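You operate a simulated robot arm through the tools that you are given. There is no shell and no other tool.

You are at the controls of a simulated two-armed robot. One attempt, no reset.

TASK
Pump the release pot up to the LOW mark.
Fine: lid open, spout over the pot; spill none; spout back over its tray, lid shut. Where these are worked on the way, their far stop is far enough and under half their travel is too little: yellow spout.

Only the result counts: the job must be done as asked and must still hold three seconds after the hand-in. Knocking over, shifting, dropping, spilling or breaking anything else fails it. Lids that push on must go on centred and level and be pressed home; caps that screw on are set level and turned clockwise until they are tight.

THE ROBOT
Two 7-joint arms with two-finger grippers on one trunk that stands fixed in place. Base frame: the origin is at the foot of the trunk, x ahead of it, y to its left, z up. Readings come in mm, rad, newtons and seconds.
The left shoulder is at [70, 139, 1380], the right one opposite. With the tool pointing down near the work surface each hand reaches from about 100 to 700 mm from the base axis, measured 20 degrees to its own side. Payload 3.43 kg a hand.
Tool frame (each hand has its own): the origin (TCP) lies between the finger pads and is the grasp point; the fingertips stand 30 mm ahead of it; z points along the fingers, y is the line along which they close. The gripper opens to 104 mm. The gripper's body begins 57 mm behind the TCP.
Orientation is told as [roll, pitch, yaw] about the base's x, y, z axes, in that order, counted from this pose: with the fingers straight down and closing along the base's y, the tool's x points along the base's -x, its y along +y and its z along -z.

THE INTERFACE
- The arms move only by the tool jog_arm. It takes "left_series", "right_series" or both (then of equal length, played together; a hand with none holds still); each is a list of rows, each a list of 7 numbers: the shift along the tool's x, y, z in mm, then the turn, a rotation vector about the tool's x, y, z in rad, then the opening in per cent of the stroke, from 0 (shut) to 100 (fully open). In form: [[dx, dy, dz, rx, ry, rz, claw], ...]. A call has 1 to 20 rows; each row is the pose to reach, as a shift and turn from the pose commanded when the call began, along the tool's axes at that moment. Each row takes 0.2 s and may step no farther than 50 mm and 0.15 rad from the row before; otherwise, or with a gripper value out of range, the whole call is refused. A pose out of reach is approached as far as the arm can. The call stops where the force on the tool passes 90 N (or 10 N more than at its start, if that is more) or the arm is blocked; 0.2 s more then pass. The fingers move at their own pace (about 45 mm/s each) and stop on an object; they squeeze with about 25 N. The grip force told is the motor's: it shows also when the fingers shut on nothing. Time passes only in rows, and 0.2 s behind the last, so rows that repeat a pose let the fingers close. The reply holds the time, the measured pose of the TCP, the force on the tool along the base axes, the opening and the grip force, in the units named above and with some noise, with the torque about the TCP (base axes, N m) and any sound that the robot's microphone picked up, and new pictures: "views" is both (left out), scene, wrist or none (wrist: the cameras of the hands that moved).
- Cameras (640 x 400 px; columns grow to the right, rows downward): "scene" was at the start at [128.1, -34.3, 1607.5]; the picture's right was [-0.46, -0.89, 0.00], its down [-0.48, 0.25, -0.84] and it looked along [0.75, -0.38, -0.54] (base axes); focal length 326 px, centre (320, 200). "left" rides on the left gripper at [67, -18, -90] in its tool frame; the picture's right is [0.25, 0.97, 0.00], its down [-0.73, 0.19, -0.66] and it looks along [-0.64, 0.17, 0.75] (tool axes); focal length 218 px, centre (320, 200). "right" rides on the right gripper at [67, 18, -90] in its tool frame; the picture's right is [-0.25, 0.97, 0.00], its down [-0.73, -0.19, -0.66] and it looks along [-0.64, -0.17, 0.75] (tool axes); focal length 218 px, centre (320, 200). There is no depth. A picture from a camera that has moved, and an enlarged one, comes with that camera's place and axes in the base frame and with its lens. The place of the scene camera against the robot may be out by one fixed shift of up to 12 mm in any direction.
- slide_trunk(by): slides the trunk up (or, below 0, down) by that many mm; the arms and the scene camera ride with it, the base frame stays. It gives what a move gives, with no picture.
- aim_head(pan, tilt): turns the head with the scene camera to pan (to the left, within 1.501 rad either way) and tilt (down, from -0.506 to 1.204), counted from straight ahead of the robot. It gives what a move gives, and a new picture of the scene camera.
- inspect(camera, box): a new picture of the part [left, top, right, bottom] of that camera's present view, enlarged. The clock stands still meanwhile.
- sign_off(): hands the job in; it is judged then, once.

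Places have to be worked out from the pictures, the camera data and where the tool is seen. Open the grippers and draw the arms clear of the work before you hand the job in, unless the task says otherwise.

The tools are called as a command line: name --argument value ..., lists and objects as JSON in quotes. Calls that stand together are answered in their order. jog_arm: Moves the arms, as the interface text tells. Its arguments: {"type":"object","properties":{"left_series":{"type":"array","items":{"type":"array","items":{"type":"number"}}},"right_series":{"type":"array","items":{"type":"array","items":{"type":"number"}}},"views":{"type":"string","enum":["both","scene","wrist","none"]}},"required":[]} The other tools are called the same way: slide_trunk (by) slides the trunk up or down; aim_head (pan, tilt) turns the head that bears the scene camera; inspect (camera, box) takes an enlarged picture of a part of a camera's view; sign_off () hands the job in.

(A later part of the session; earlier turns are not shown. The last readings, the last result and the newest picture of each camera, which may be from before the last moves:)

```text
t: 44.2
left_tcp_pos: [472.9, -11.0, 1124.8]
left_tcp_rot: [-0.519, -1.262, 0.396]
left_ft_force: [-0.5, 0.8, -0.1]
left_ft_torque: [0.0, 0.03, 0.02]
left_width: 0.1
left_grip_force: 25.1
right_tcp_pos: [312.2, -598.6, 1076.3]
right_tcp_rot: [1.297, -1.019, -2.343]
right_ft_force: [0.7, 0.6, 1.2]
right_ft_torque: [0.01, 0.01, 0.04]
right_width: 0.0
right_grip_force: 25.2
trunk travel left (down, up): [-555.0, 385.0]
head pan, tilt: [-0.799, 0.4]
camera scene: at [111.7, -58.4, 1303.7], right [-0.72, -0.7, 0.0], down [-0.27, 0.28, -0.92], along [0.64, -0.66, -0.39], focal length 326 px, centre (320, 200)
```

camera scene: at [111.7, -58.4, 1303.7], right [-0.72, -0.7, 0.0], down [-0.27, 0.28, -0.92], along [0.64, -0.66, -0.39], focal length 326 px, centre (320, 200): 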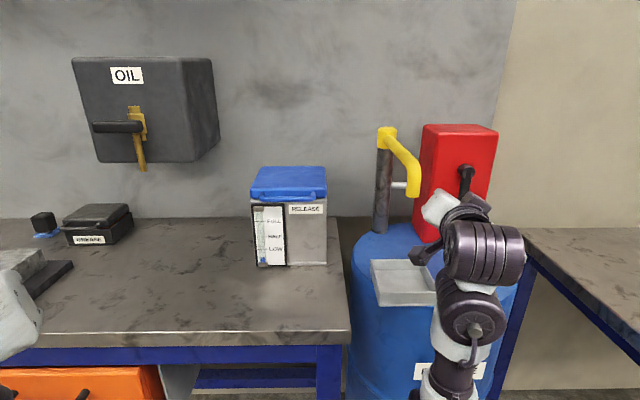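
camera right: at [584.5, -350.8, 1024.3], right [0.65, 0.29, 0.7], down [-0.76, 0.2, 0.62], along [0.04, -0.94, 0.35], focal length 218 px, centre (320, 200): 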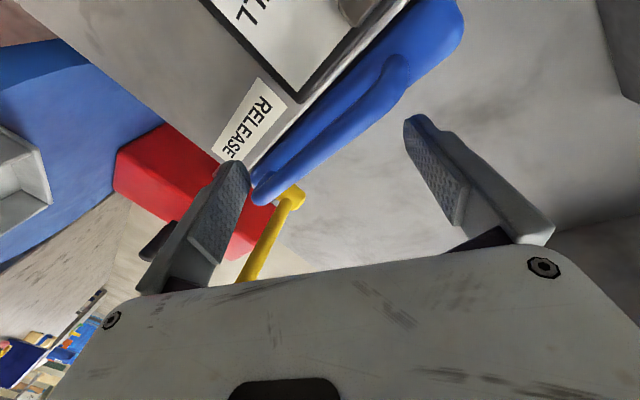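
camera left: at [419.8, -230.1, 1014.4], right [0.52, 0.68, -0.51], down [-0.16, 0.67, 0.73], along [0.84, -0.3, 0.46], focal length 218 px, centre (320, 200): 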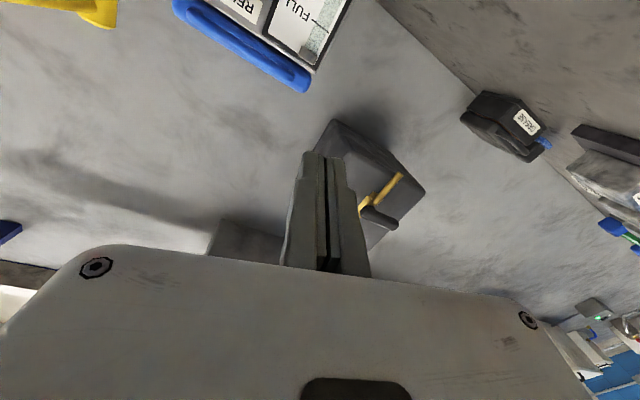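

Now I bring the right hand (fist closed) left past the spout tip, turning it to point more to the left, to a stand-off before the right end of the lid handle.

jog_arm --right_series '[[30, 26, -29, -0.097, 0.057, -0.017, 0], [60.6, 59.7, -36.8, -0.194, 0.114, -0.034, 0], [92.9, 93.4, -39.7, -0.291, 0.171, -0.05, 0], [125, 128.3, -37.5, -0.389, 0.229, -0.067, 0], [151.9, 154.8, -33.4, -0.486, 0.286, -0.084, 0]]' --views "both"

```text
t: 45.4
left_tcp_pos: [474.3, -13.4, 1124.4]
left_tcp_rot: [-0.512, -1.26, 0.388]
left_ft_force: [-0.5, -0.5, -0.4]
left_ft_torque: [0.03, 0.0, 0.04]
left_width: 0.1
left_grip_force: 24.9
right_tcp_pos: [468.8, -453.0, 1025.0]
right_tcp_rot: [1.295, -1.023, -1.771]
right_ft_force: [0.1, -0.7, -0.4]
right_ft_torque: [-0.04, -0.01, 0.03]
right_width: 0.2
right_grip_force: 24.6
right hand out of reach, approached as far as the arm can: row 1, 2, 3, 4
trunk travel left (down, up): [-555.0, 385.0]
head pan, tilt: [-0.799, 0.4]
camera scene: at [113.1, -60.4, 1303.5], right [-0.72, -0.7, 0.0], down [-0.27, 0.28, -0.92], along [0.64, -0.66, -0.39], focal length 326 px, centre (320, 200)
camera right: at [402.7, -368.2, 990.3], right [0.39, 0.6, 0.7], down [-0.75, -0.24, 0.62], along [0.54, -0.77, 0.35], focal length 218 px, centre (320, 200)
```

scene: 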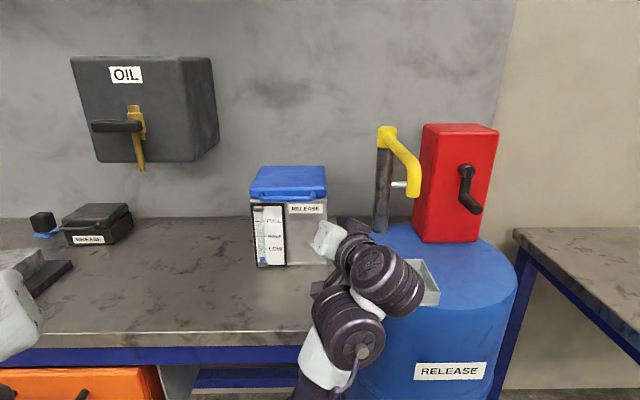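
right: 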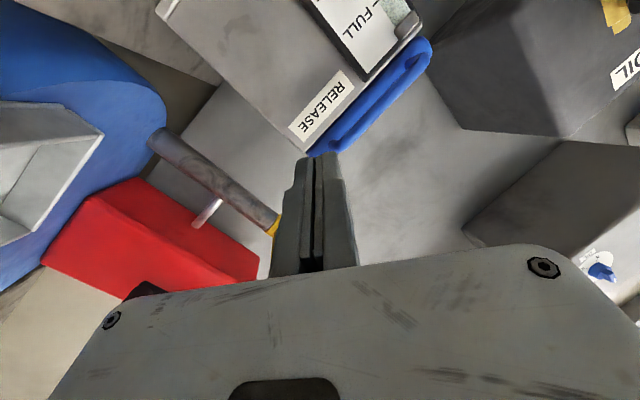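

This low-elbow posture is good: the fist points at the right end of the handle from just below. I advance it under the bar.

jog_arm --right_series '[[0, 1, 27, 0, 0, 0, 0], [-1, 2, 54, 0, 0, 0, 0], [-1, 3, 80, 0, 0, 0, 0]]' --views "both"

```text
t: 46.2
left_tcp_pos: [475.0, -11.6, 1122.5]
left_tcp_rot: [-0.514, -1.258, 0.392]
left_ft_force: [0.0, 1.5, 0.0]
left_ft_torque: [-0.01, -0.01, -0.01]
left_width: 0.0
left_grip_force: 24.9
right_tcp_pos: [546.3, -481.2, 1018.1]
right_tcp_rot: [1.291, -1.021, -1.766]
right_ft_force: [-0.5, -0.2, 0.3]
right_ft_torque: [-0.01, -0.01, 0.01]
right_width: 0.0
right_grip_force: 24.9
trunk travel left (down, up): [-555.0, 385.0]
head pan, tilt: [-0.799, 0.4]
camera scene: at [114.5, -58.5, 1303.4], right [-0.72, -0.7, 0.0], down [-0.27, 0.28, -0.92], along [0.64, -0.66, -0.39], focal length 326 px, centre (320, 200)
camera right: at [478.8, -397.2, 983.4], right [0.39, 0.6, 0.7], down [-0.75, -0.24, 0.62], along [0.54, -0.77, 0.35], focal length 218 px, centre (320, 200)
```

scene: 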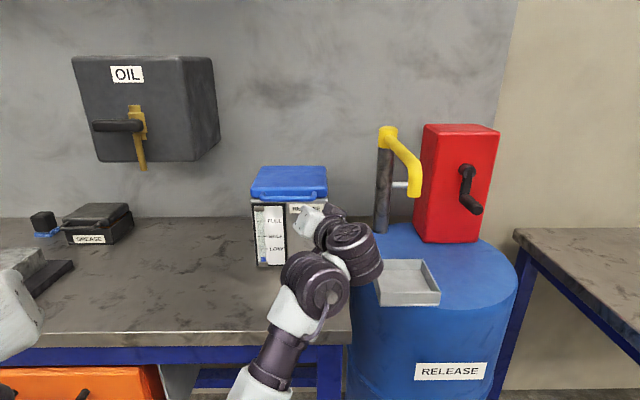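
right: 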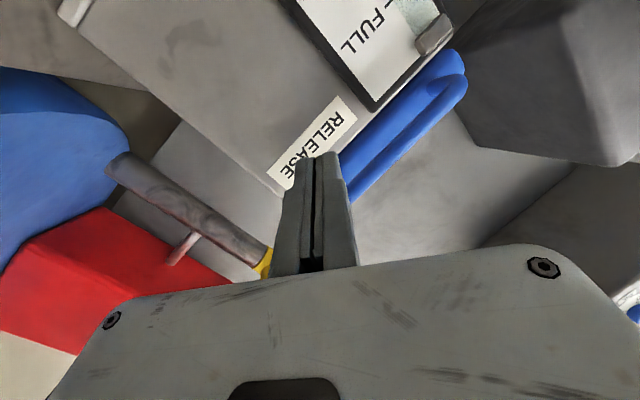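

The tip aims at the label just under the bar. I go 23 mm further, then lift 20 mm to take the bar.

jog_arm --right_series '[[0, 0, 12, 0, 0, 0, 0], [0, 0, 23, 0, 0, 0, 0]]' --views "none"

jog_arm --right_series '[[-9, 5, -1.5, 0, 0, 0, 0], [-17, 10, -3, 0, 0, 0, 0], [-26, 15, -4.5, 0, 0, 0, 0]]' --views "both"

```text
t: 46.8
left_tcp_pos: [473.4, -13.1, 1124.2]
left_tcp_rot: [-0.511, -1.257, 0.392]
left_ft_force: [-0.7, -0.6, 0.2]
left_ft_torque: [0.01, 0.0, 0.0]
left_width: 0.0
left_grip_force: 25.1
right_tcp_pos: [565.6, -494.1, 1016.4]
right_tcp_rot: [1.292, -1.021, -1.77]
right_ft_force: [-0.2, 0.1, 0.0]
right_ft_torque: [0.03, -0.01, -0.02]
right_width: 0.0
right_grip_force: 24.8
trunk travel left (down, up): [-555.0, 385.0]
head pan, tilt: [-0.799, 0.4]
```

```text
t: 47.6
left_tcp_pos: [474.3, -14.1, 1124.4]
left_tcp_rot: [-0.511, -1.259, 0.391]
left_ft_force: [0.7, 0.6, 0.3]
left_ft_torque: [0.02, 0.02, 0.0]
left_width: 0.0
left_grip_force: 24.9
right_tcp_pos: [564.0, -494.9, 1046.4]
right_tcp_rot: [1.291, -1.02, -1.768]
right_ft_force: [-0.6, -0.8, -1.5]
right_ft_torque: [0.04, 0.02, 0.01]
right_width: 0.0
right_grip_force: 24.7
trunk travel left (down, up): [-555.0, 385.0]
head pan, tilt: [-0.799, 0.4]
camera scene: at [113.4, -60.5, 1303.4], right [-0.72, -0.7, 0.0], down [-0.27, 0.28, -0.92], along [0.64, -0.66, -0.39], focal length 326 px, centre (320, 200)
camera right: at [497.0, -409.9, 1011.1], right [0.39, 0.6, 0.7], down [-0.75, -0.24, 0.62], along [0.54, -0.77, 0.35], focal length 218 px, centre (320, 200)
```

scene: 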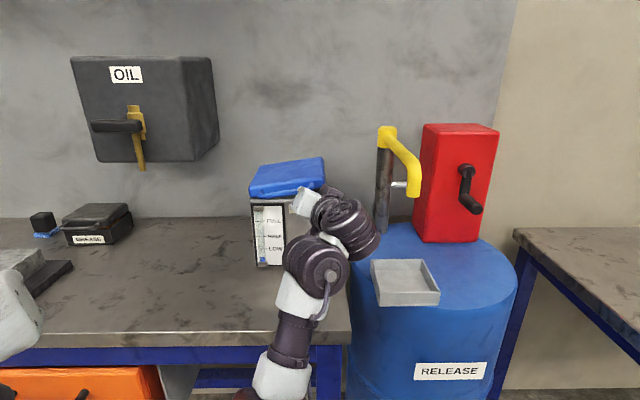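
right: 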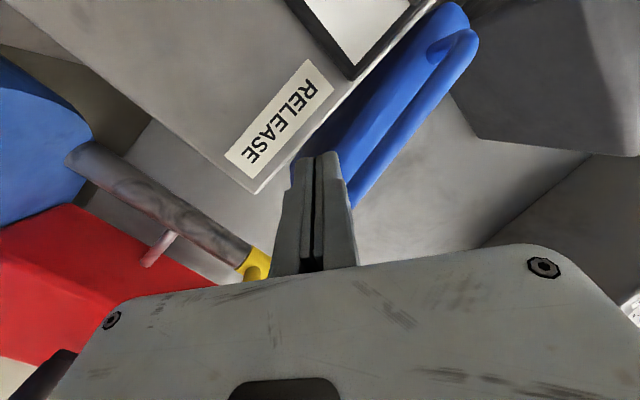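

The bar is on the fist and the lid lifts with ~1.5 N. I follow the hinge arc up and to the left.

jog_arm --right_series '[[-12.3, 9.5, -1.5, 0, 0, 0, 0], [-25.2, 22.6, -2.4, 0, 0, 0, 0], [-36.2, 37.4, -2.2, 0, 0, 0, 0], [-45, 53.6, -0.9, 0, 0, 0, 0], [-51.4, 70.7, 1.4, 0, 0, 0, 0], [-55.3, 88.4, 4.6, 0, 0, 0, 0]]' --views "both"

```text
t: 49.0
left_tcp_pos: [475.0, -13.2, 1123.4]
left_tcp_rot: [-0.513, -1.258, 0.39]
left_ft_force: [0.1, 0.0, -0.6]
left_ft_torque: [-0.03, 0.04, 0.01]
left_width: 0.2
left_grip_force: 25.3
right_tcp_pos: [600.8, -459.0, 1135.9]
right_tcp_rot: [1.29, -1.021, -1.768]
right_ft_force: [-0.3, -1.3, -1.3]
right_ft_torque: [0.01, 0.02, -0.03]
right_width: 0.0
right_grip_force: 25.4
trunk travel left (down, up): [-555.0, 385.0]
head pan, tilt: [-0.799, 0.4]
camera scene: at [113.7, -59.9, 1303.4], right [-0.72, -0.7, 0.0], down [-0.27, 0.28, -0.92], along [0.64, -0.66, -0.39], focal length 326 px, centre (320, 200)
camera right: at [534.8, -373.8, 1101.7], right [0.39, 0.6, 0.7], down [-0.75, -0.24, 0.62], along [0.54, -0.77, 0.35], focal length 218 px, centre (320, 200)
```

scene: 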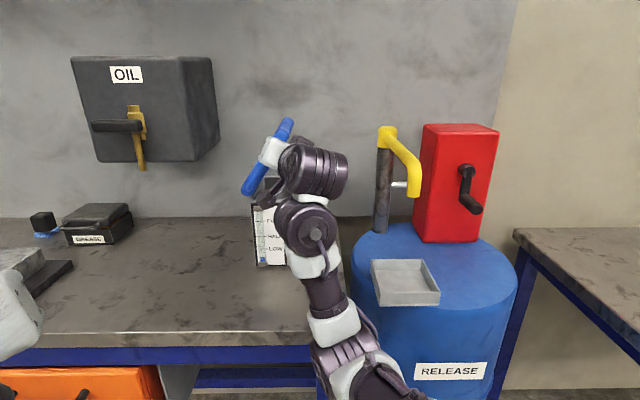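
right: 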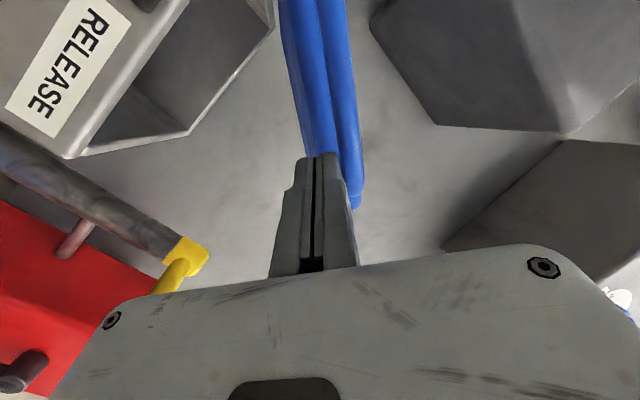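

Smooth so far, lid ~57°. I continue the arc past the vertical.

jog_arm --right_series '[[-1.3, 18, 4.2, 0, 0, 0, 0], [0.1, 35.8, 9.1, 0, 0, 0, 0], [4, 53, 14.7, 0, 0, 0, 0], [10.6, 69.2, 20.9, 0, 0, 0, 0]]' --views "both"

```text
t: 50.0
left_tcp_pos: [473.6, -11.8, 1122.5]
left_tcp_rot: [-0.513, -1.258, 0.39]
left_ft_force: [0.2, -0.5, -0.3]
left_ft_torque: [-0.02, -0.01, -0.05]
left_width: 0.1
left_grip_force: 25.4
right_tcp_pos: [650.4, -409.1, 1158.0]
right_tcp_rot: [1.292, -1.022, -1.769]
right_ft_force: [-0.3, 0.4, -0.8]
right_ft_torque: [0.03, -0.01, 0.02]
right_width: 0.0
right_grip_force: 25.4
trunk travel left (down, up): [-555.0, 385.0]
head pan, tilt: [-0.799, 0.4]
camera scene: at [113.9, -59.5, 1303.4], right [-0.72, -0.7, 0.0], down [-0.27, 0.28, -0.92], along [0.64, -0.66, -0.39], focal length 326 px, centre (320, 200)
camera right: at [584.5, -323.9, 1122.9], right [0.39, 0.6, 0.7], down [-0.75, -0.24, 0.62], along [0.54, -0.77, 0.35], focal length 218 px, centre (320, 200)
```

scene: 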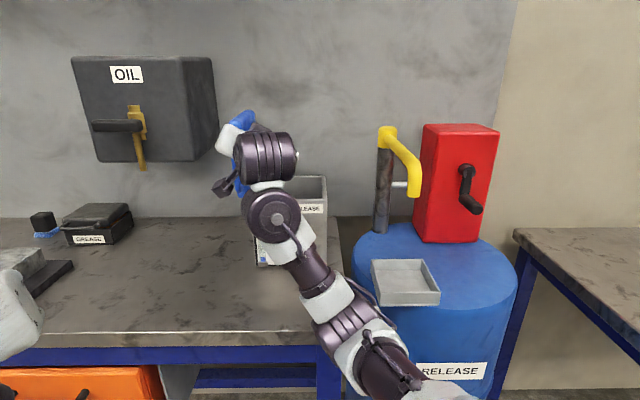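
right: 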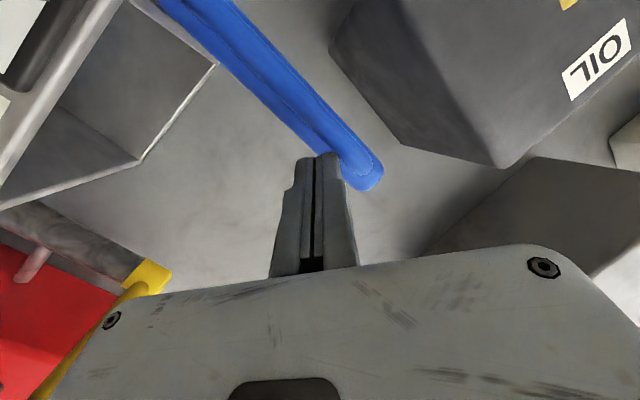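

The lid is about upright. I push it on some 17° further, watching for the stop.

jog_arm --right_series '[[4.4, 7.5, 3.3, 0, 0, 0, 0], [8.9, 14.9, 6.6, 0, 0, 0, 0], [14.4, 21.5, 10, 0, 0, 0, 0], [19.9, 28.2, 13.5, 0, 0, 0, 0]]' --views "both"

```text
t: 51.0
left_tcp_pos: [471.8, -16.4, 1124.4]
left_tcp_rot: [-0.508, -1.262, 0.385]
left_ft_force: [-0.2, -0.8, -0.1]
left_ft_torque: [-0.01, 0.01, 0.01]
left_width: 0.0
left_grip_force: 25.1
right_tcp_pos: [672.8, -389.7, 1156.6]
right_tcp_rot: [1.3, -1.014, -1.78]
right_ft_force: [-13.9, -13.1, 1.9]
right_ft_torque: [-0.07, 0.0, -0.15]
right_width: 0.0
right_grip_force: 24.6
trunk travel left (down, up): [-555.0, 385.0]
head pan, tilt: [-0.799, 0.4]
camera scene: at [109.6, -63.8, 1303.6], right [-0.72, -0.7, 0.0], down [-0.27, 0.28, -0.92], along [0.64, -0.66, -0.39], focal length 326 px, centre (320, 200)
camera right: at [606.1, -303.7, 1121.4], right [0.39, 0.59, 0.71], down [-0.75, -0.24, 0.62], along [0.53, -0.77, 0.35], focal length 218 px, centre (320, 200)
```

scene: 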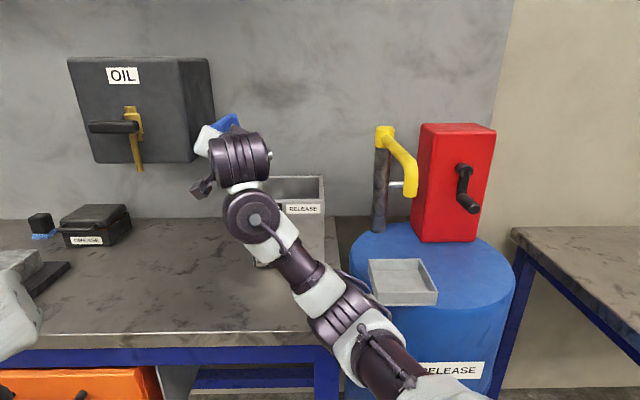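
right: 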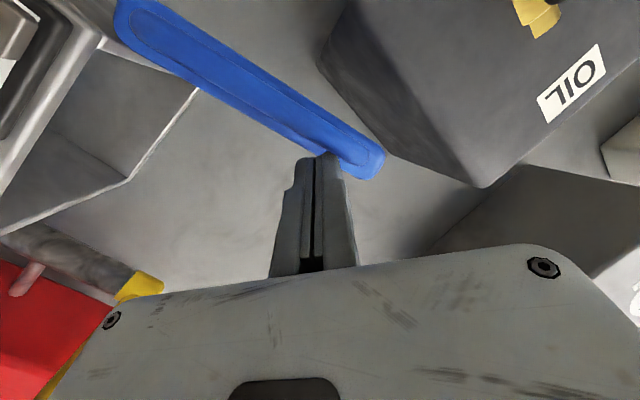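

The lid met its stop (19 N). I release at once, moving the hand to the right and back, and look.

jog_arm --right_series '[[-4, -8, -4, 0, 0, 0, 0], [-10, -20, -10, 0, 0, 0, 0], [-20, -40, -35, 0, 0, 0, 0], [-30, -65, -65, 0, 0, 0, 0], [-40, -95, -95, 0, 0, 0, 0]]' --views "both"

```text
t: 52.2
left_tcp_pos: [474.1, -13.4, 1123.9]
left_tcp_rot: [-0.514, -1.259, 0.391]
left_ft_force: [0.4, -0.3, 0.3]
left_ft_torque: [0.01, 0.0, 0.01]
left_width: 0.1
left_grip_force: 24.9
right_tcp_pos: [546.3, -437.5, 1154.5]
right_tcp_rot: [1.294, -1.02, -1.771]
right_ft_force: [-1.0, -0.6, 1.3]
right_ft_torque: [-0.01, -0.01, 0.0]
right_width: 0.1
right_grip_force: 24.7
trunk travel left (down, up): [-555.0, 385.0]
head pan, tilt: [-0.799, 0.4]
camera scene: at [112.5, -60.6, 1303.5], right [-0.72, -0.7, 0.0], down [-0.27, 0.28, -0.92], along [0.64, -0.66, -0.39], focal length 326 px, centre (320, 200)
camera right: at [478.9, -352.3, 1118.9], right [0.39, 0.6, 0.7], down [-0.75, -0.24, 0.62], along [0.54, -0.77, 0.35], focal length 218 px, centre (320, 200)
```

scene: 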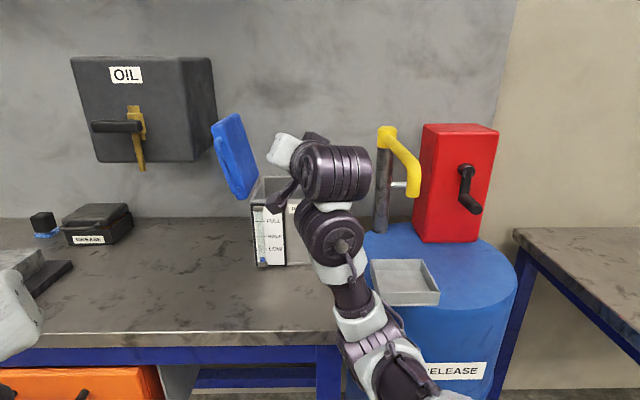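
right: 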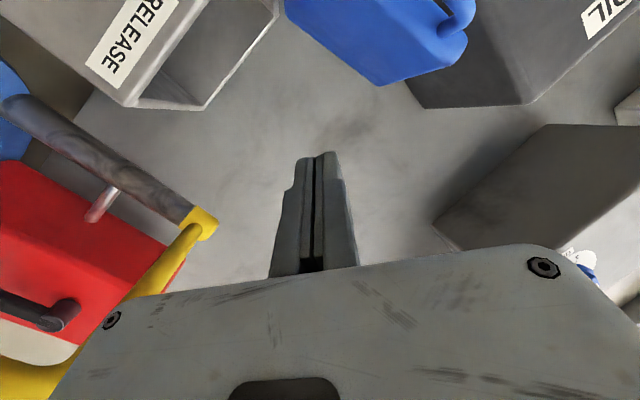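

The lid stays open, leaning left. Next the spout: I bring the fist around in front of the spout tip to its right side.

jog_arm --right_series '[[5.5, -15, -37, 0, 0, 0, 0], [10.9, -29.8, -73.6, 0, 0, 0, 0], [4, -59, -91, 0, 0, 0, 0], [-3, -89, -108, 0, 0, 0, 0], [-9.6, -118.6, -124.4, 0, 0, 0, 0], [-22, -160, -135, 0, 0, 0, 0], [-35, -201, -146, 0, 0, 0, 0], [-47.9, -242.5, -157.2, 0, 0, 0, 0]]' --views "both"

```text
t: 54.0
left_tcp_pos: [473.8, -12.7, 1123.8]
left_tcp_rot: [-0.515, -1.261, 0.39]
left_ft_force: [-0.1, 0.9, 0.3]
left_ft_torque: [-0.01, -0.01, 0.01]
left_width: 0.0
left_grip_force: 24.6
right_tcp_pos: [374.9, -535.0, 1084.6]
right_tcp_rot: [1.3, -1.023, -1.78]
right_ft_force: [-0.7, -0.4, -0.2]
right_ft_torque: [0.02, -0.03, -0.01]
right_width: 0.0
right_grip_force: 24.8
right hand out of reach, approached as far as the arm can: row 3, 4, 5, 6, 7, 8
trunk travel left (down, up): [-555.0, 385.0]
head pan, tilt: [-0.799, 0.4]
camera scene: at [113.0, -59.6, 1303.6], right [-0.72, -0.7, 0.0], down [-0.27, 0.28, -0.92], along [0.64, -0.66, -0.39], focal length 326 px, centre (320, 200)
camera right: at [309.3, -449.7, 1048.9], right [0.39, 0.6, 0.7], down [-0.75, -0.23, 0.62], along [0.53, -0.77, 0.35], focal length 218 px, centre (320, 200)
```

scene: 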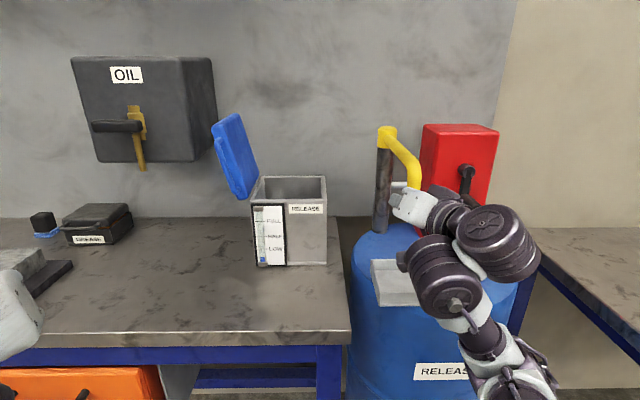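
right: 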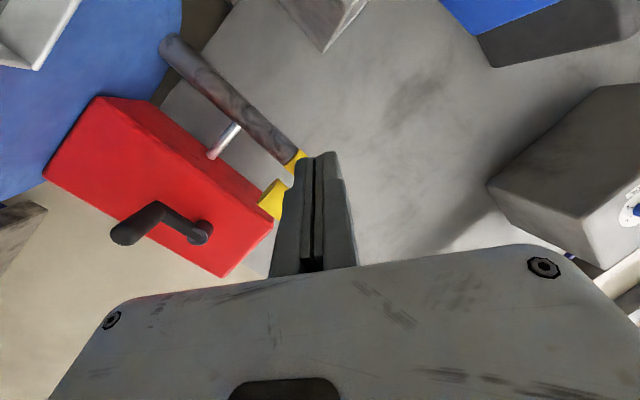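

Still left of the spout; the reach at this yaw ends here. I yaw the hand right while moving on to the right of the spout tip.

jog_arm --right_series '[[-11, -18, -12, 0.1, -0.06, 0.018, 0], [-23, -37, -22, 0.2, -0.12, 0.036, 0], [-34, -55, -32, 0.31, -0.18, 0.054, 0], [-46, -74, -42, 0.426, -0.25, 0.073, 0]]' --views "both"

```text
t: 55.0
left_tcp_pos: [472.3, -15.4, 1123.3]
left_tcp_rot: [-0.51, -1.26, 0.386]
left_ft_force: [1.1, -0.5, 0.2]
left_ft_torque: [0.03, 0.0, 0.03]
left_width: 0.0
left_grip_force: 25.0
right_tcp_pos: [311.5, -599.0, 1086.4]
right_tcp_rot: [1.291, -1.018, -2.266]
right_ft_force: [-0.1, -0.3, -1.2]
right_ft_torque: [-0.01, 0.0, 0.02]
right_width: 0.0
right_grip_force: 25.3
right hand out of reach, approached as far as the arm can: row 1, 2, 3, 4
trunk travel left (down, up): [-555.0, 385.0]
head pan, tilt: [-0.799, 0.4]
camera scene: at [112.3, -62.1, 1303.5], right [-0.72, -0.7, 0.0], down [-0.27, 0.28, -0.92], along [0.64, -0.66, -0.39], focal length 326 px, centre (320, 200)
camera right: at [292.5, -492.9, 1051.4], right [0.63, 0.33, 0.7], down [-0.77, 0.14, 0.62], along [0.1, -0.93, 0.35], focal length 218 px, centre (320, 200)
```

scene: 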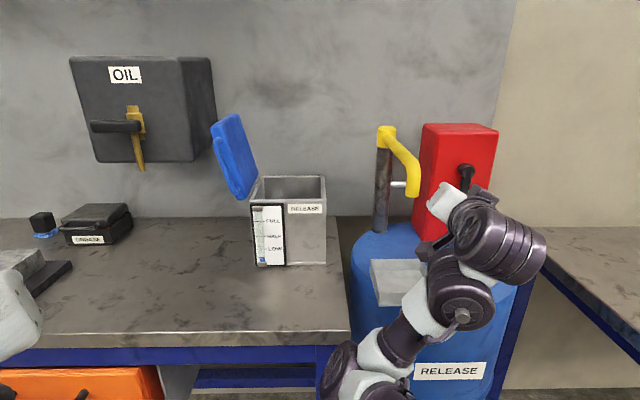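
right: 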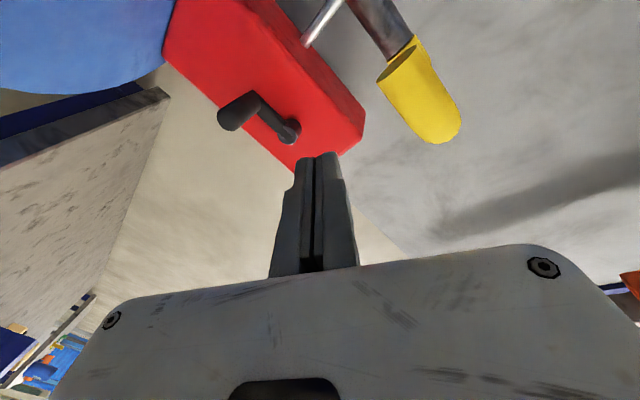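

The hand is right of the spout now and sees the spout's open end at about (390,-601,1074). I'll straddle the spout's down-turned end with open fingers: first line up in front of it.

jog_arm --right_series '[[6, 17, -5, 0, 0, 0, 25], [12, 34, -9, 0, 0, 0, 45], [18.5, 51.2, -12, 0, 0, 0, 58], [18.5, 51.2, -12, 0, 0, 0, 58]]' --views "both"

```text
t: 56.0
left_tcp_pos: [475.2, -12.4, 1123.9]
left_tcp_rot: [-0.515, -1.257, 0.392]
left_ft_force: [0.0, 0.0, 0.6]
left_ft_torque: [0.01, 0.0, -0.03]
left_width: 0.0
left_grip_force: 24.8
right_tcp_pos: [355.4, -562.5, 1097.9]
right_tcp_rot: [1.287, -1.021, -2.265]
right_ft_force: [0.3, -0.1, -0.5]
right_ft_torque: [0.04, -0.02, -0.01]
right_width: 60.3
right_grip_force: 0.0
right hand out of reach, approached as far as the arm can: row 1, 2, 3, 4
trunk travel left (down, up): [-555.0, 385.0]
head pan, tilt: [-0.799, 0.4]
camera scene: at [114.1, -59.5, 1303.4], right [-0.72, -0.7, 0.0], down [-0.27, 0.28, -0.92], along [0.64, -0.66, -0.39], focal length 326 px, centre (320, 200)
camera right: at [337.6, -457.0, 1063.3], right [0.63, 0.33, 0.7], down [-0.77, 0.14, 0.62], along [0.11, -0.93, 0.35], focal length 218 px, centre (320, 200)
```

scene: 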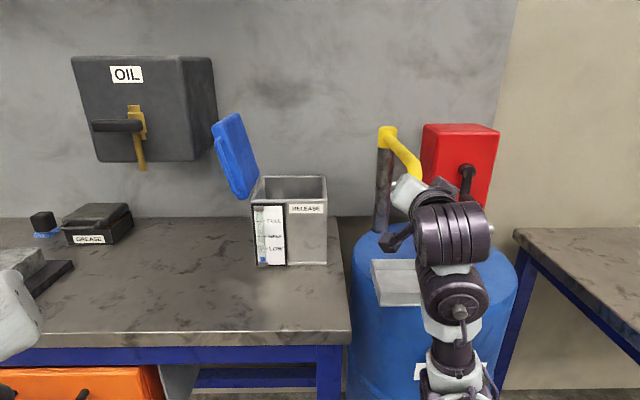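
right: 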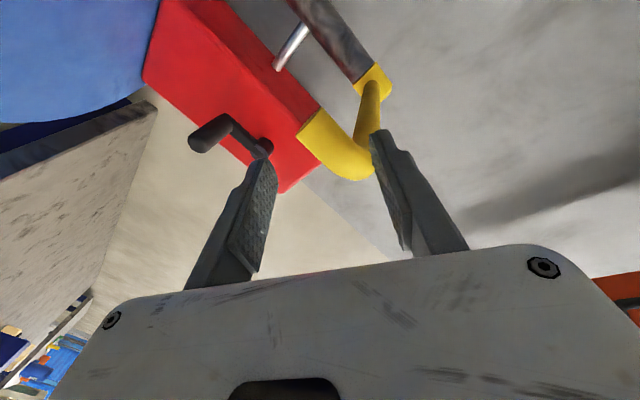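

Tip lies centred between the fingers and 52 mm ahead. I move forward 37 mm to straddle it.

jog_arm --right_series '[[0.7, 1.5, 12, 0, 0, 0, 58], [1.5, 3, 24, 0, 0, 0, 58], [2.2, 4.6, 36.7, 0, 0, 0, 58]]' --views "both"

```text
t: 56.8
left_tcp_pos: [474.7, -13.7, 1124.3]
left_tcp_rot: [-0.513, -1.259, 0.389]
left_ft_force: [-0.1, -0.3, -0.2]
left_ft_torque: [-0.02, 0.0, 0.02]
left_width: 0.0
left_grip_force: 24.7
right_tcp_pos: [381.2, -591.5, 1093.5]
right_tcp_rot: [1.291, -1.02, -2.267]
right_ft_force: [-0.2, 0.1, 0.3]
right_ft_torque: [0.0, 0.0, -0.04]
right_width: 60.2
right_grip_force: 0.0
trunk travel left (down, up): [-555.0, 385.0]
head pan, tilt: [-0.799, 0.4]
camera scene: at [113.5, -60.3, 1303.4], right [-0.72, -0.7, 0.0], down [-0.27, 0.28, -0.92], along [0.64, -0.66, -0.39], focal length 326 px, centre (320, 200)
camera right: at [363.3, -485.5, 1058.6], right [0.63, 0.33, 0.7], down [-0.77, 0.14, 0.62], along [0.11, -0.93, 0.35], focal length 218 px, centre (320, 200)
```

scene: 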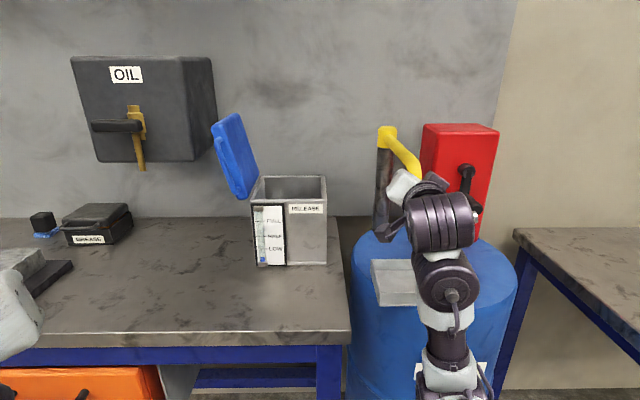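
right: 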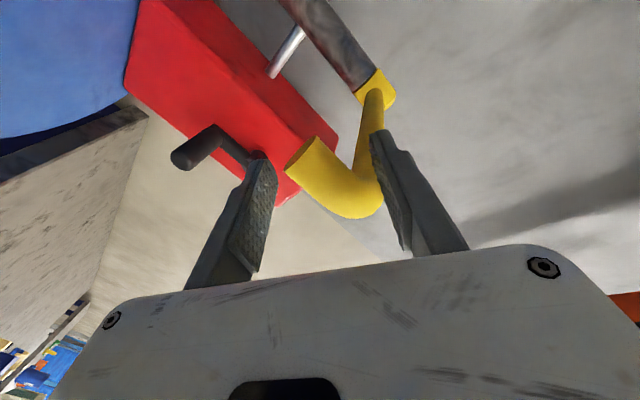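

The spout end is between the fingers, force free. I roll the hand level so the pads sit square on the vertical tube.

jog_arm --right_series '[[0, 0, 0, 0, 0, -0.13, 58], [0, 0, 0, 0, 0, -0.26, 58], [0, 0, 0, 0, 0, -0.39, 58], [0, 0, 0, 0, 0, -0.52, 58]]' --views "both"

```text
t: 57.8
left_tcp_pos: [474.4, -12.8, 1123.5]
left_tcp_rot: [-0.514, -1.259, 0.392]
left_ft_force: [0.9, -0.4, -0.6]
left_ft_torque: [-0.02, -0.01, -0.01]
left_width: 0.0
left_grip_force: 24.7
right_tcp_pos: [382.4, -590.4, 1092.9]
right_tcp_rot: [0.072, -1.426, -1.006]
right_ft_force: [-0.5, 0.4, 0.1]
right_ft_torque: [0.03, -0.03, 0.0]
right_width: 60.6
right_grip_force: 0.1
trunk travel left (down, up): [-555.0, 385.0]
head pan, tilt: [-0.799, 0.4]
camera scene: at [113.5, -59.9, 1303.4], right [-0.72, -0.7, 0.0], down [-0.27, 0.28, -0.92], along [0.64, -0.66, -0.39], focal length 326 px, centre (320, 200)
camera right: at [337.2, -500.8, 1040.2], right [0.8, 0.54, 0.26], down [-0.48, 0.32, 0.81], along [0.36, -0.78, 0.52], focal length 218 px, centre (320, 200)
```

scene: 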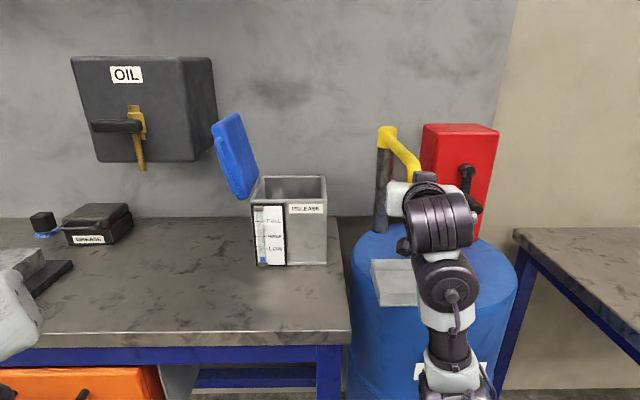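
right: 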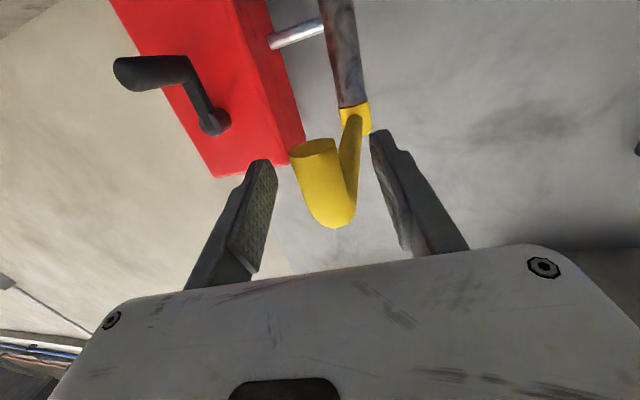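

The spout end is centred between level fingers. I close gently on it.

jog_arm --right_series '[[0, 0, 0, 0, 0, 0, 35], [0, 0, 0, 0, 0, 0, 15], [0, 0, 0, 0, 0, 0, 10], [0, 0, 0, 0, 0, 0, 10]]' --views "wrist"

```text
t: 58.8
left_tcp_pos: [474.1, -12.5, 1123.7]
left_tcp_rot: [-0.512, -1.26, 0.39]
left_ft_force: [-0.6, 0.0, -0.4]
left_ft_torque: [0.02, -0.01, -0.01]
left_width: 0.0
left_grip_force: 24.5
right_tcp_pos: [382.8, -590.4, 1092.5]
right_tcp_rot: [0.074, -1.428, -1.013]
right_ft_force: [0.0, -1.1, 0.4]
right_ft_torque: [-0.39, 0.58, -0.06]
right_width: 25.5
right_grip_force: 44.7
trunk travel left (down, up): [-555.0, 385.0]
head pan, tilt: [-0.799, 0.4]
camera right: at [337.3, -500.8, 1040.2], right [0.8, 0.54, 0.26], down [-0.48, 0.32, 0.81], along [0.36, -0.78, 0.52], focal length 218 px, centre (320, 200)
```

right: 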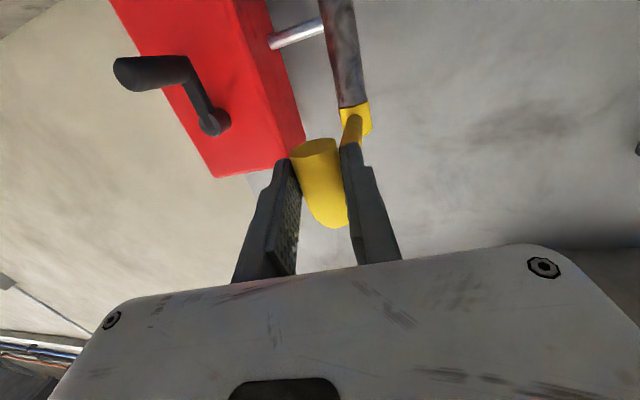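

The spout is gripped (25.5 mm). I swing it left along its arc about the post, turning the hand a little with it.

jog_arm --right_series '[[0.7, 26.2, -2.2, -0.04, 0, -0.006, 10], [0.9, 50.2, -1.9, -0.08, 0, -0.012, 10], [0.8, 74.1, 0.8, -0.12, 0, -0.018, 10]]' --views "both"

```text
t: 59.6
left_tcp_pos: [474.4, -13.1, 1123.6]
left_tcp_rot: [-0.512, -1.259, 0.391]
left_ft_force: [-0.9, 0.8, -0.3]
left_ft_torque: [0.0, -0.01, -0.02]
left_width: 0.3
left_grip_force: 24.5
right_tcp_pos: [442.7, -548.7, 1093.2]
right_tcp_rot: [0.088, -1.426, -0.906]
right_ft_force: [-4.2, 0.9, -7.6]
right_ft_torque: [0.07, 0.48, -0.81]
right_width: 25.6
right_grip_force: 44.9
trunk travel left (down, up): [-555.0, 385.0]
head pan, tilt: [-0.799, 0.4]
camera scene: at [113.7, -60.4, 1303.3], right [-0.72, -0.7, 0.0], down [-0.27, 0.28, -0.92], along [0.64, -0.66, -0.39], focal length 326 px, centre (320, 200)
camera right: at [387.2, -463.4, 1040.6], right [0.73, 0.63, 0.26], down [-0.52, 0.26, 0.81], along [0.45, -0.73, 0.52], focal length 218 px, centre (320, 200)
```

scene: 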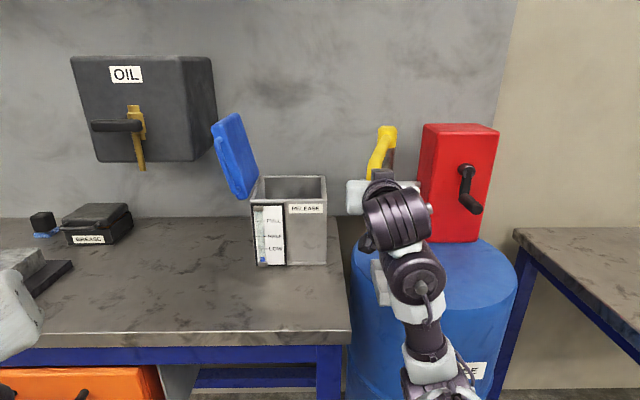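
right: 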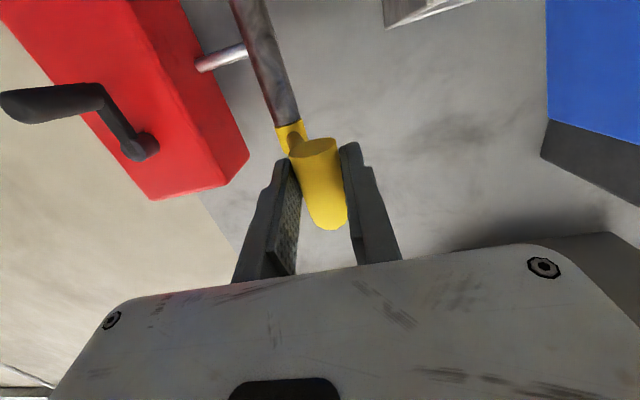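

Forces stay small. I continue along the arc.

jog_arm --right_series '[[-0.8, 22.7, 8, -0.04, 0, -0.006, 10], [-2, 44.4, 18.2, -0.08, 0, -0.012, 10], [-3.5, 64.9, 30.7, -0.12, 0, -0.018, 10], [-5.4, 84.1, 45.1, -0.16, 0, -0.024, 10], [-7.6, 101.9, 61.5, -0.2, 0, -0.03, 10]]' --views "both"

```text
t: 60.8
left_tcp_pos: [475.4, -12.4, 1123.2]
left_tcp_rot: [-0.515, -1.258, 0.394]
left_ft_force: [0.0, -0.2, 0.0]
left_ft_torque: [0.02, -0.01, -0.02]
left_width: 0.0
left_grip_force: 25.1
right_tcp_pos: [559.8, -520.9, 1094.0]
right_tcp_rot: [0.074, -1.43, -0.685]
right_ft_force: [-2.0, 6.4, -4.3]
right_ft_torque: [0.5, -0.68, -0.37]
right_width: 25.4
right_grip_force: 45.5
trunk travel left (down, up): [-555.0, 385.0]
head pan, tilt: [-0.799, 0.4]
camera scene: at [113.9, -58.4, 1303.5], right [-0.72, -0.7, 0.0], down [-0.27, 0.28, -0.92], along [0.64, -0.66, -0.39], focal length 326 px, centre (320, 200)
camera right: at [488.4, -450.1, 1040.6], right [0.58, 0.77, 0.26], down [-0.56, 0.15, 0.81], along [0.58, -0.62, 0.52], focal length 218 px, centre (320, 200)
```

scene: 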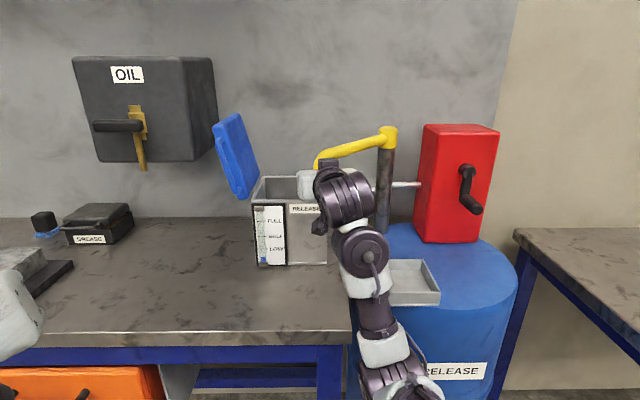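
right: 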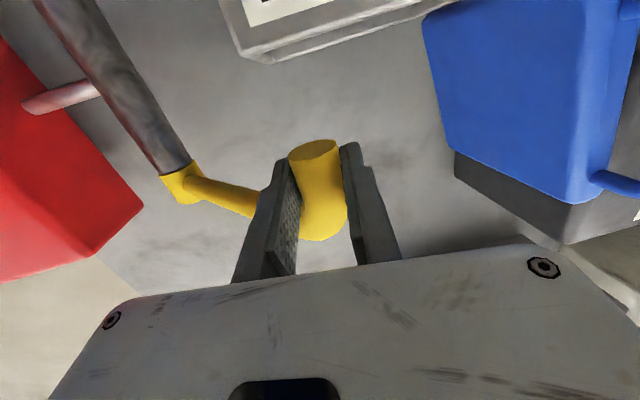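

Spout is about 46° round. I continue toward the pot in three more steps.

jog_arm --right_series '[[-2.8, 11.8, 20.7, -0.04, 0, -0.006, 10], [-5.8, 21.5, 42.7, -0.08, 0, -0.012, 10], [-9, 28.7, 65.5, -0.12, 0, -0.018, 10]]' --views "both"

```text
t: 61.6
left_tcp_pos: [476.2, -8.9, 1121.3]
left_tcp_rot: [-0.522, -1.256, 0.396]
left_ft_force: [0.4, -0.4, 0.5]
left_ft_torque: [0.02, 0.02, 0.0]
left_width: 0.1
left_grip_force: 24.6
right_tcp_pos: [635.3, -532.3, 1093.6]
right_tcp_rot: [0.028, -1.43, -0.513]
right_ft_force: [5.1, 21.9, -8.1]
right_ft_torque: [0.69, -0.96, -0.35]
right_width: 25.8
right_grip_force: 45.7
trunk travel left (down, up): [-555.0, 385.0]
head pan, tilt: [-0.799, 0.4]
camera scene: at [116.5, -55.1, 1303.4], right [-0.72, -0.7, 0.0], down [-0.27, 0.28, -0.92], along [0.64, -0.66, -0.39], focal length 326 px, centre (320, 200)
camera right: at [555.3, -470.5, 1040.7], right [0.49, 0.84, 0.25], down [-0.57, 0.09, 0.81], along [0.66, -0.54, 0.52], focal length 218 px, centre (320, 200)
```

scene: 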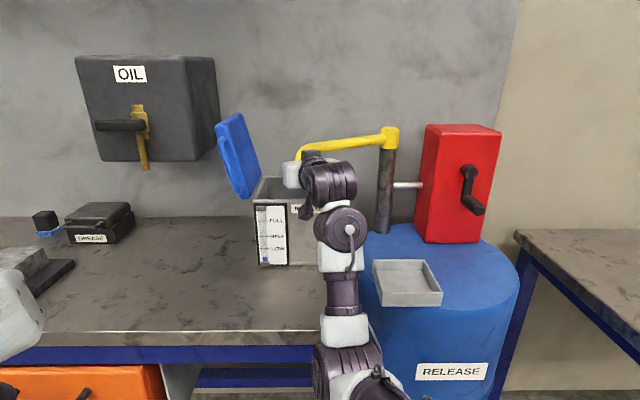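
right: 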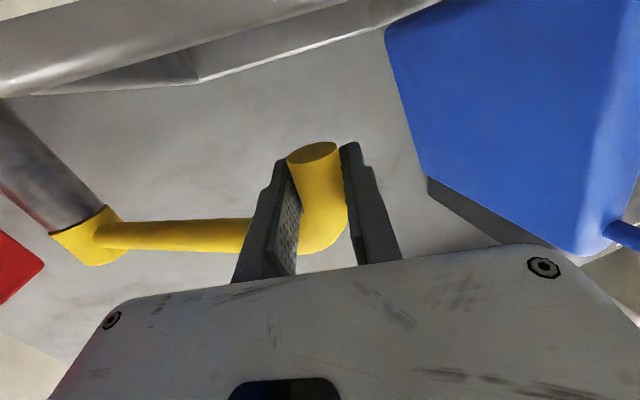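

The end of the spout is over the pot's mouth now; the force is mostly radial misfit. I go a little further with a small outward correction to find the stop.

jog_arm --right_series '[[-0.9, 2.5, 5.7, -0.02, 0, -0.003, 10], [-1.7, 4.7, 11.4, -0.04, 0, -0.006, 10], [-3.5, 6.1, 23.8, -0.06, 0, -0.009, 10]]' --views "both"

```text
t: 62.4
left_tcp_pos: [476.9, -9.4, 1122.8]
left_tcp_rot: [-0.52, -1.254, 0.397]
left_ft_force: [0.3, 0.7, 0.4]
left_ft_torque: [0.02, 0.01, -0.02]
left_width: 0.2
left_grip_force: 24.9
right_tcp_pos: [658.0, -539.6, 1094.4]
right_tcp_rot: [0.043, -1.43, -0.474]
right_ft_force: [5.7, 22.7, -6.4]
right_ft_torque: [0.79, -0.51, -0.44]
right_width: 25.5
right_grip_force: 45.0
trunk travel left (down, up): [-555.0, 385.0]
head pan, tilt: [-0.799, 0.4]
camera scene: at [116.2, -55.7, 1303.5], right [-0.72, -0.7, 0.0], down [-0.27, 0.28, -0.92], along [0.64, -0.66, -0.39], focal length 326 px, centre (320, 200)
camera right: at [574.6, -482.3, 1040.5], right [0.44, 0.86, 0.26], down [-0.58, 0.05, 0.81], along [0.69, -0.5, 0.52], focal length 218 px, centre (320, 200)
```

scene: 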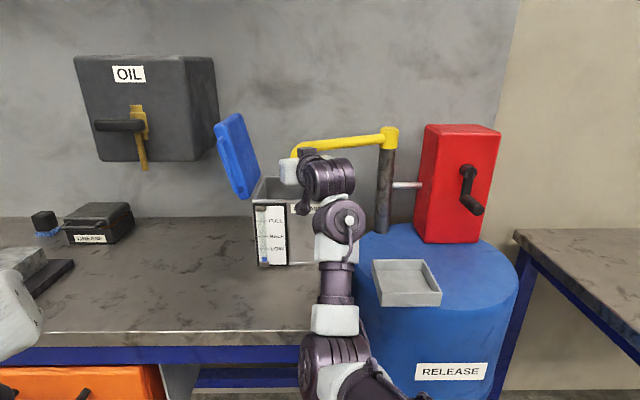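
right: 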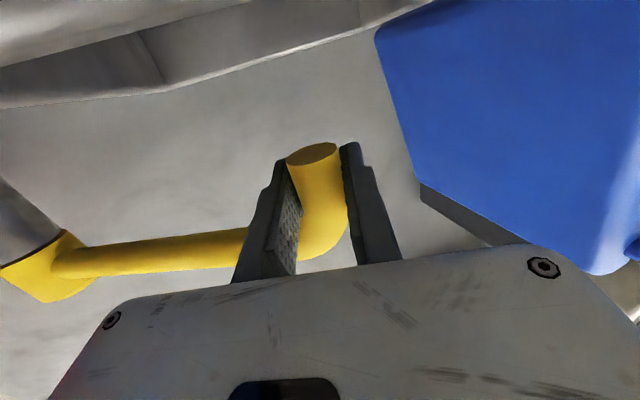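

The spout end is now about over the pot's centre. I nudge 8 mm more along the arc to see whether the far stop is here.

jog_arm --right_series '[[-0.5, 1, 4, -0.01, 0, 0, 10], [-1, 2.1, 7.9, -0.02, 0, 0, 10]]' --views "none"

```text
t: 63.0
left_tcp_pos: [476.2, -9.8, 1123.0]
left_tcp_rot: [-0.519, -1.257, 0.399]
left_ft_force: [0.9, -0.7, -0.9]
left_ft_torque: [0.01, 0.02, -0.02]
left_width: 0.0
left_grip_force: 25.1
right_tcp_pos: [662.7, -542.7, 1093.9]
right_tcp_rot: [0.061, -1.431, -0.47]
right_ft_force: [6.3, 19.0, -5.5]
right_ft_torque: [0.54, -0.5, -0.35]
right_width: 25.3
right_grip_force: 44.7
trunk travel left (down, up): [-555.0, 385.0]
head pan, tilt: [-0.799, 0.4]
```

No hard stop, and the end sits about over the pot's centre (r≈-101, f≈863). I open the fingers and withdraw straight back.

jog_arm --right_series '[[0, 0, 0, 0, 0, 0, 30], [0, 0, 0, 0, 0, 0, 60], [0, 0, 0, 0, 0, 0, 60], [0, 0, -15, 0, 0, 0, 60], [0, 0, -35, 0, 0, 0, 60], [-2, 0, -60, 0, 0, 0, 60], [-4, 0, -90, 0, 0, 0, 60], [-6, 0, -125, 0, 0, 0, 60]]' --views "both"

```text
t: 64.8
left_tcp_pos: [474.7, -12.6, 1124.2]
left_tcp_rot: [-0.518, -1.26, 0.395]
left_ft_force: [0.4, -0.7, -0.1]
left_ft_torque: [-0.04, 0.0, -0.02]
left_width: 0.1
left_grip_force: 24.8
right_tcp_pos: [547.4, -495.2, 1114.1]
right_tcp_rot: [0.078, -1.434, -0.492]
right_ft_force: [0.0, -0.1, -0.1]
right_ft_torque: [-0.02, -0.01, -0.01]
right_width: 62.1
right_grip_force: 0.0
trunk travel left (down, up): [-555.0, 385.0]
head pan, tilt: [-0.799, 0.4]
camera scene: at [112.8, -58.7, 1303.6], right [-0.72, -0.7, 0.0], down [-0.27, 0.28, -0.92], along [0.64, -0.66, -0.39], focal length 326 px, centre (320, 200)
camera right: at [463.7, -438.9, 1061.7], right [0.42, 0.87, 0.26], down [-0.58, 0.04, 0.81], along [0.7, -0.49, 0.52], focal length 218 px, centre (320, 200)
```

scene: 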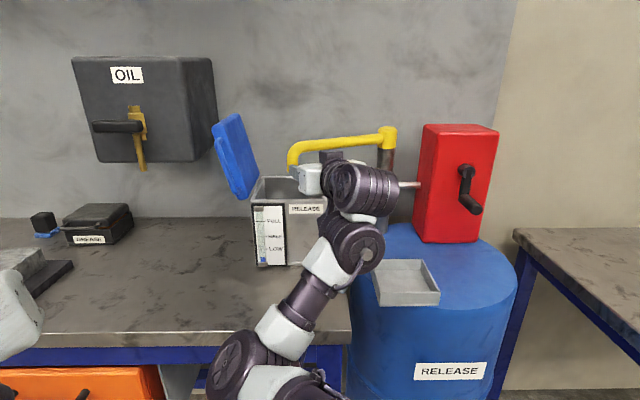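
right: 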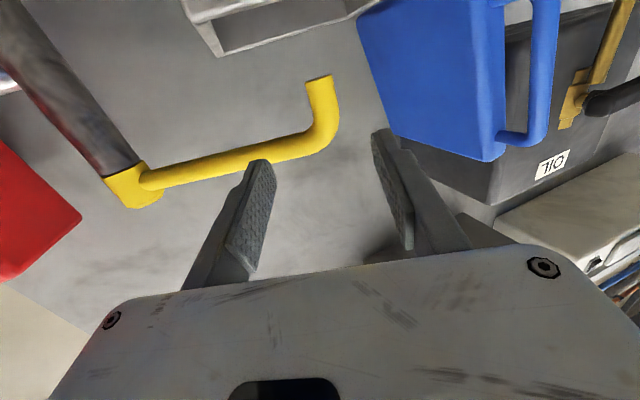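

The spout stays over the pot. Now I look closely at the crank to place it.

inspect --camera "scene" --box '[410, 110, 510, 250]'

inspect --camera "scene" --box '[200, 100, 420, 280]'

```text
2.86 times, centred on (460, 180) of scene
camera zoom: at [112.8, -58.7, 1303.6], right [-0.72, -0.7, 0.0], down [-0.27, 0.28, -0.92], along [0.64, -0.66, -0.39], focal length 932 px, centre (-80, 257)
```

zoom: 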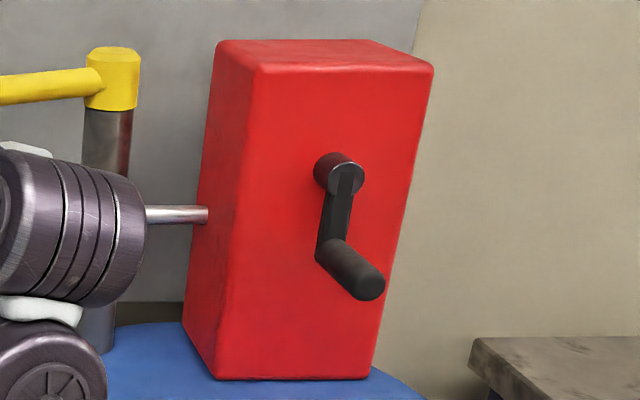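

```text
2.22 times, centred on (310, 190) of scene
camera zoom: at [112.8, -58.7, 1303.6], right [-0.72, -0.7, 0.0], down [-0.27, 0.28, -0.92], along [0.64, -0.66, -0.39], focal length 725 px, centre (342, 222)
```

zoom: 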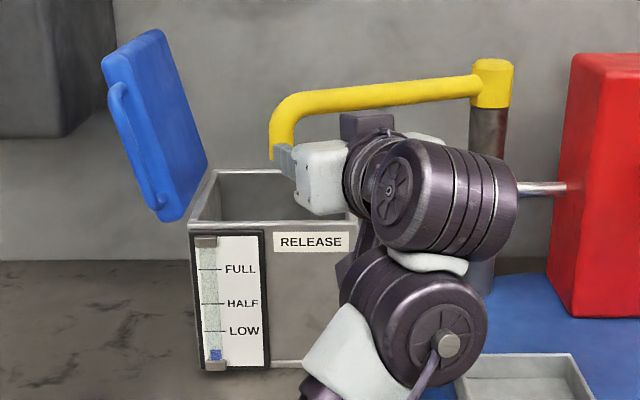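

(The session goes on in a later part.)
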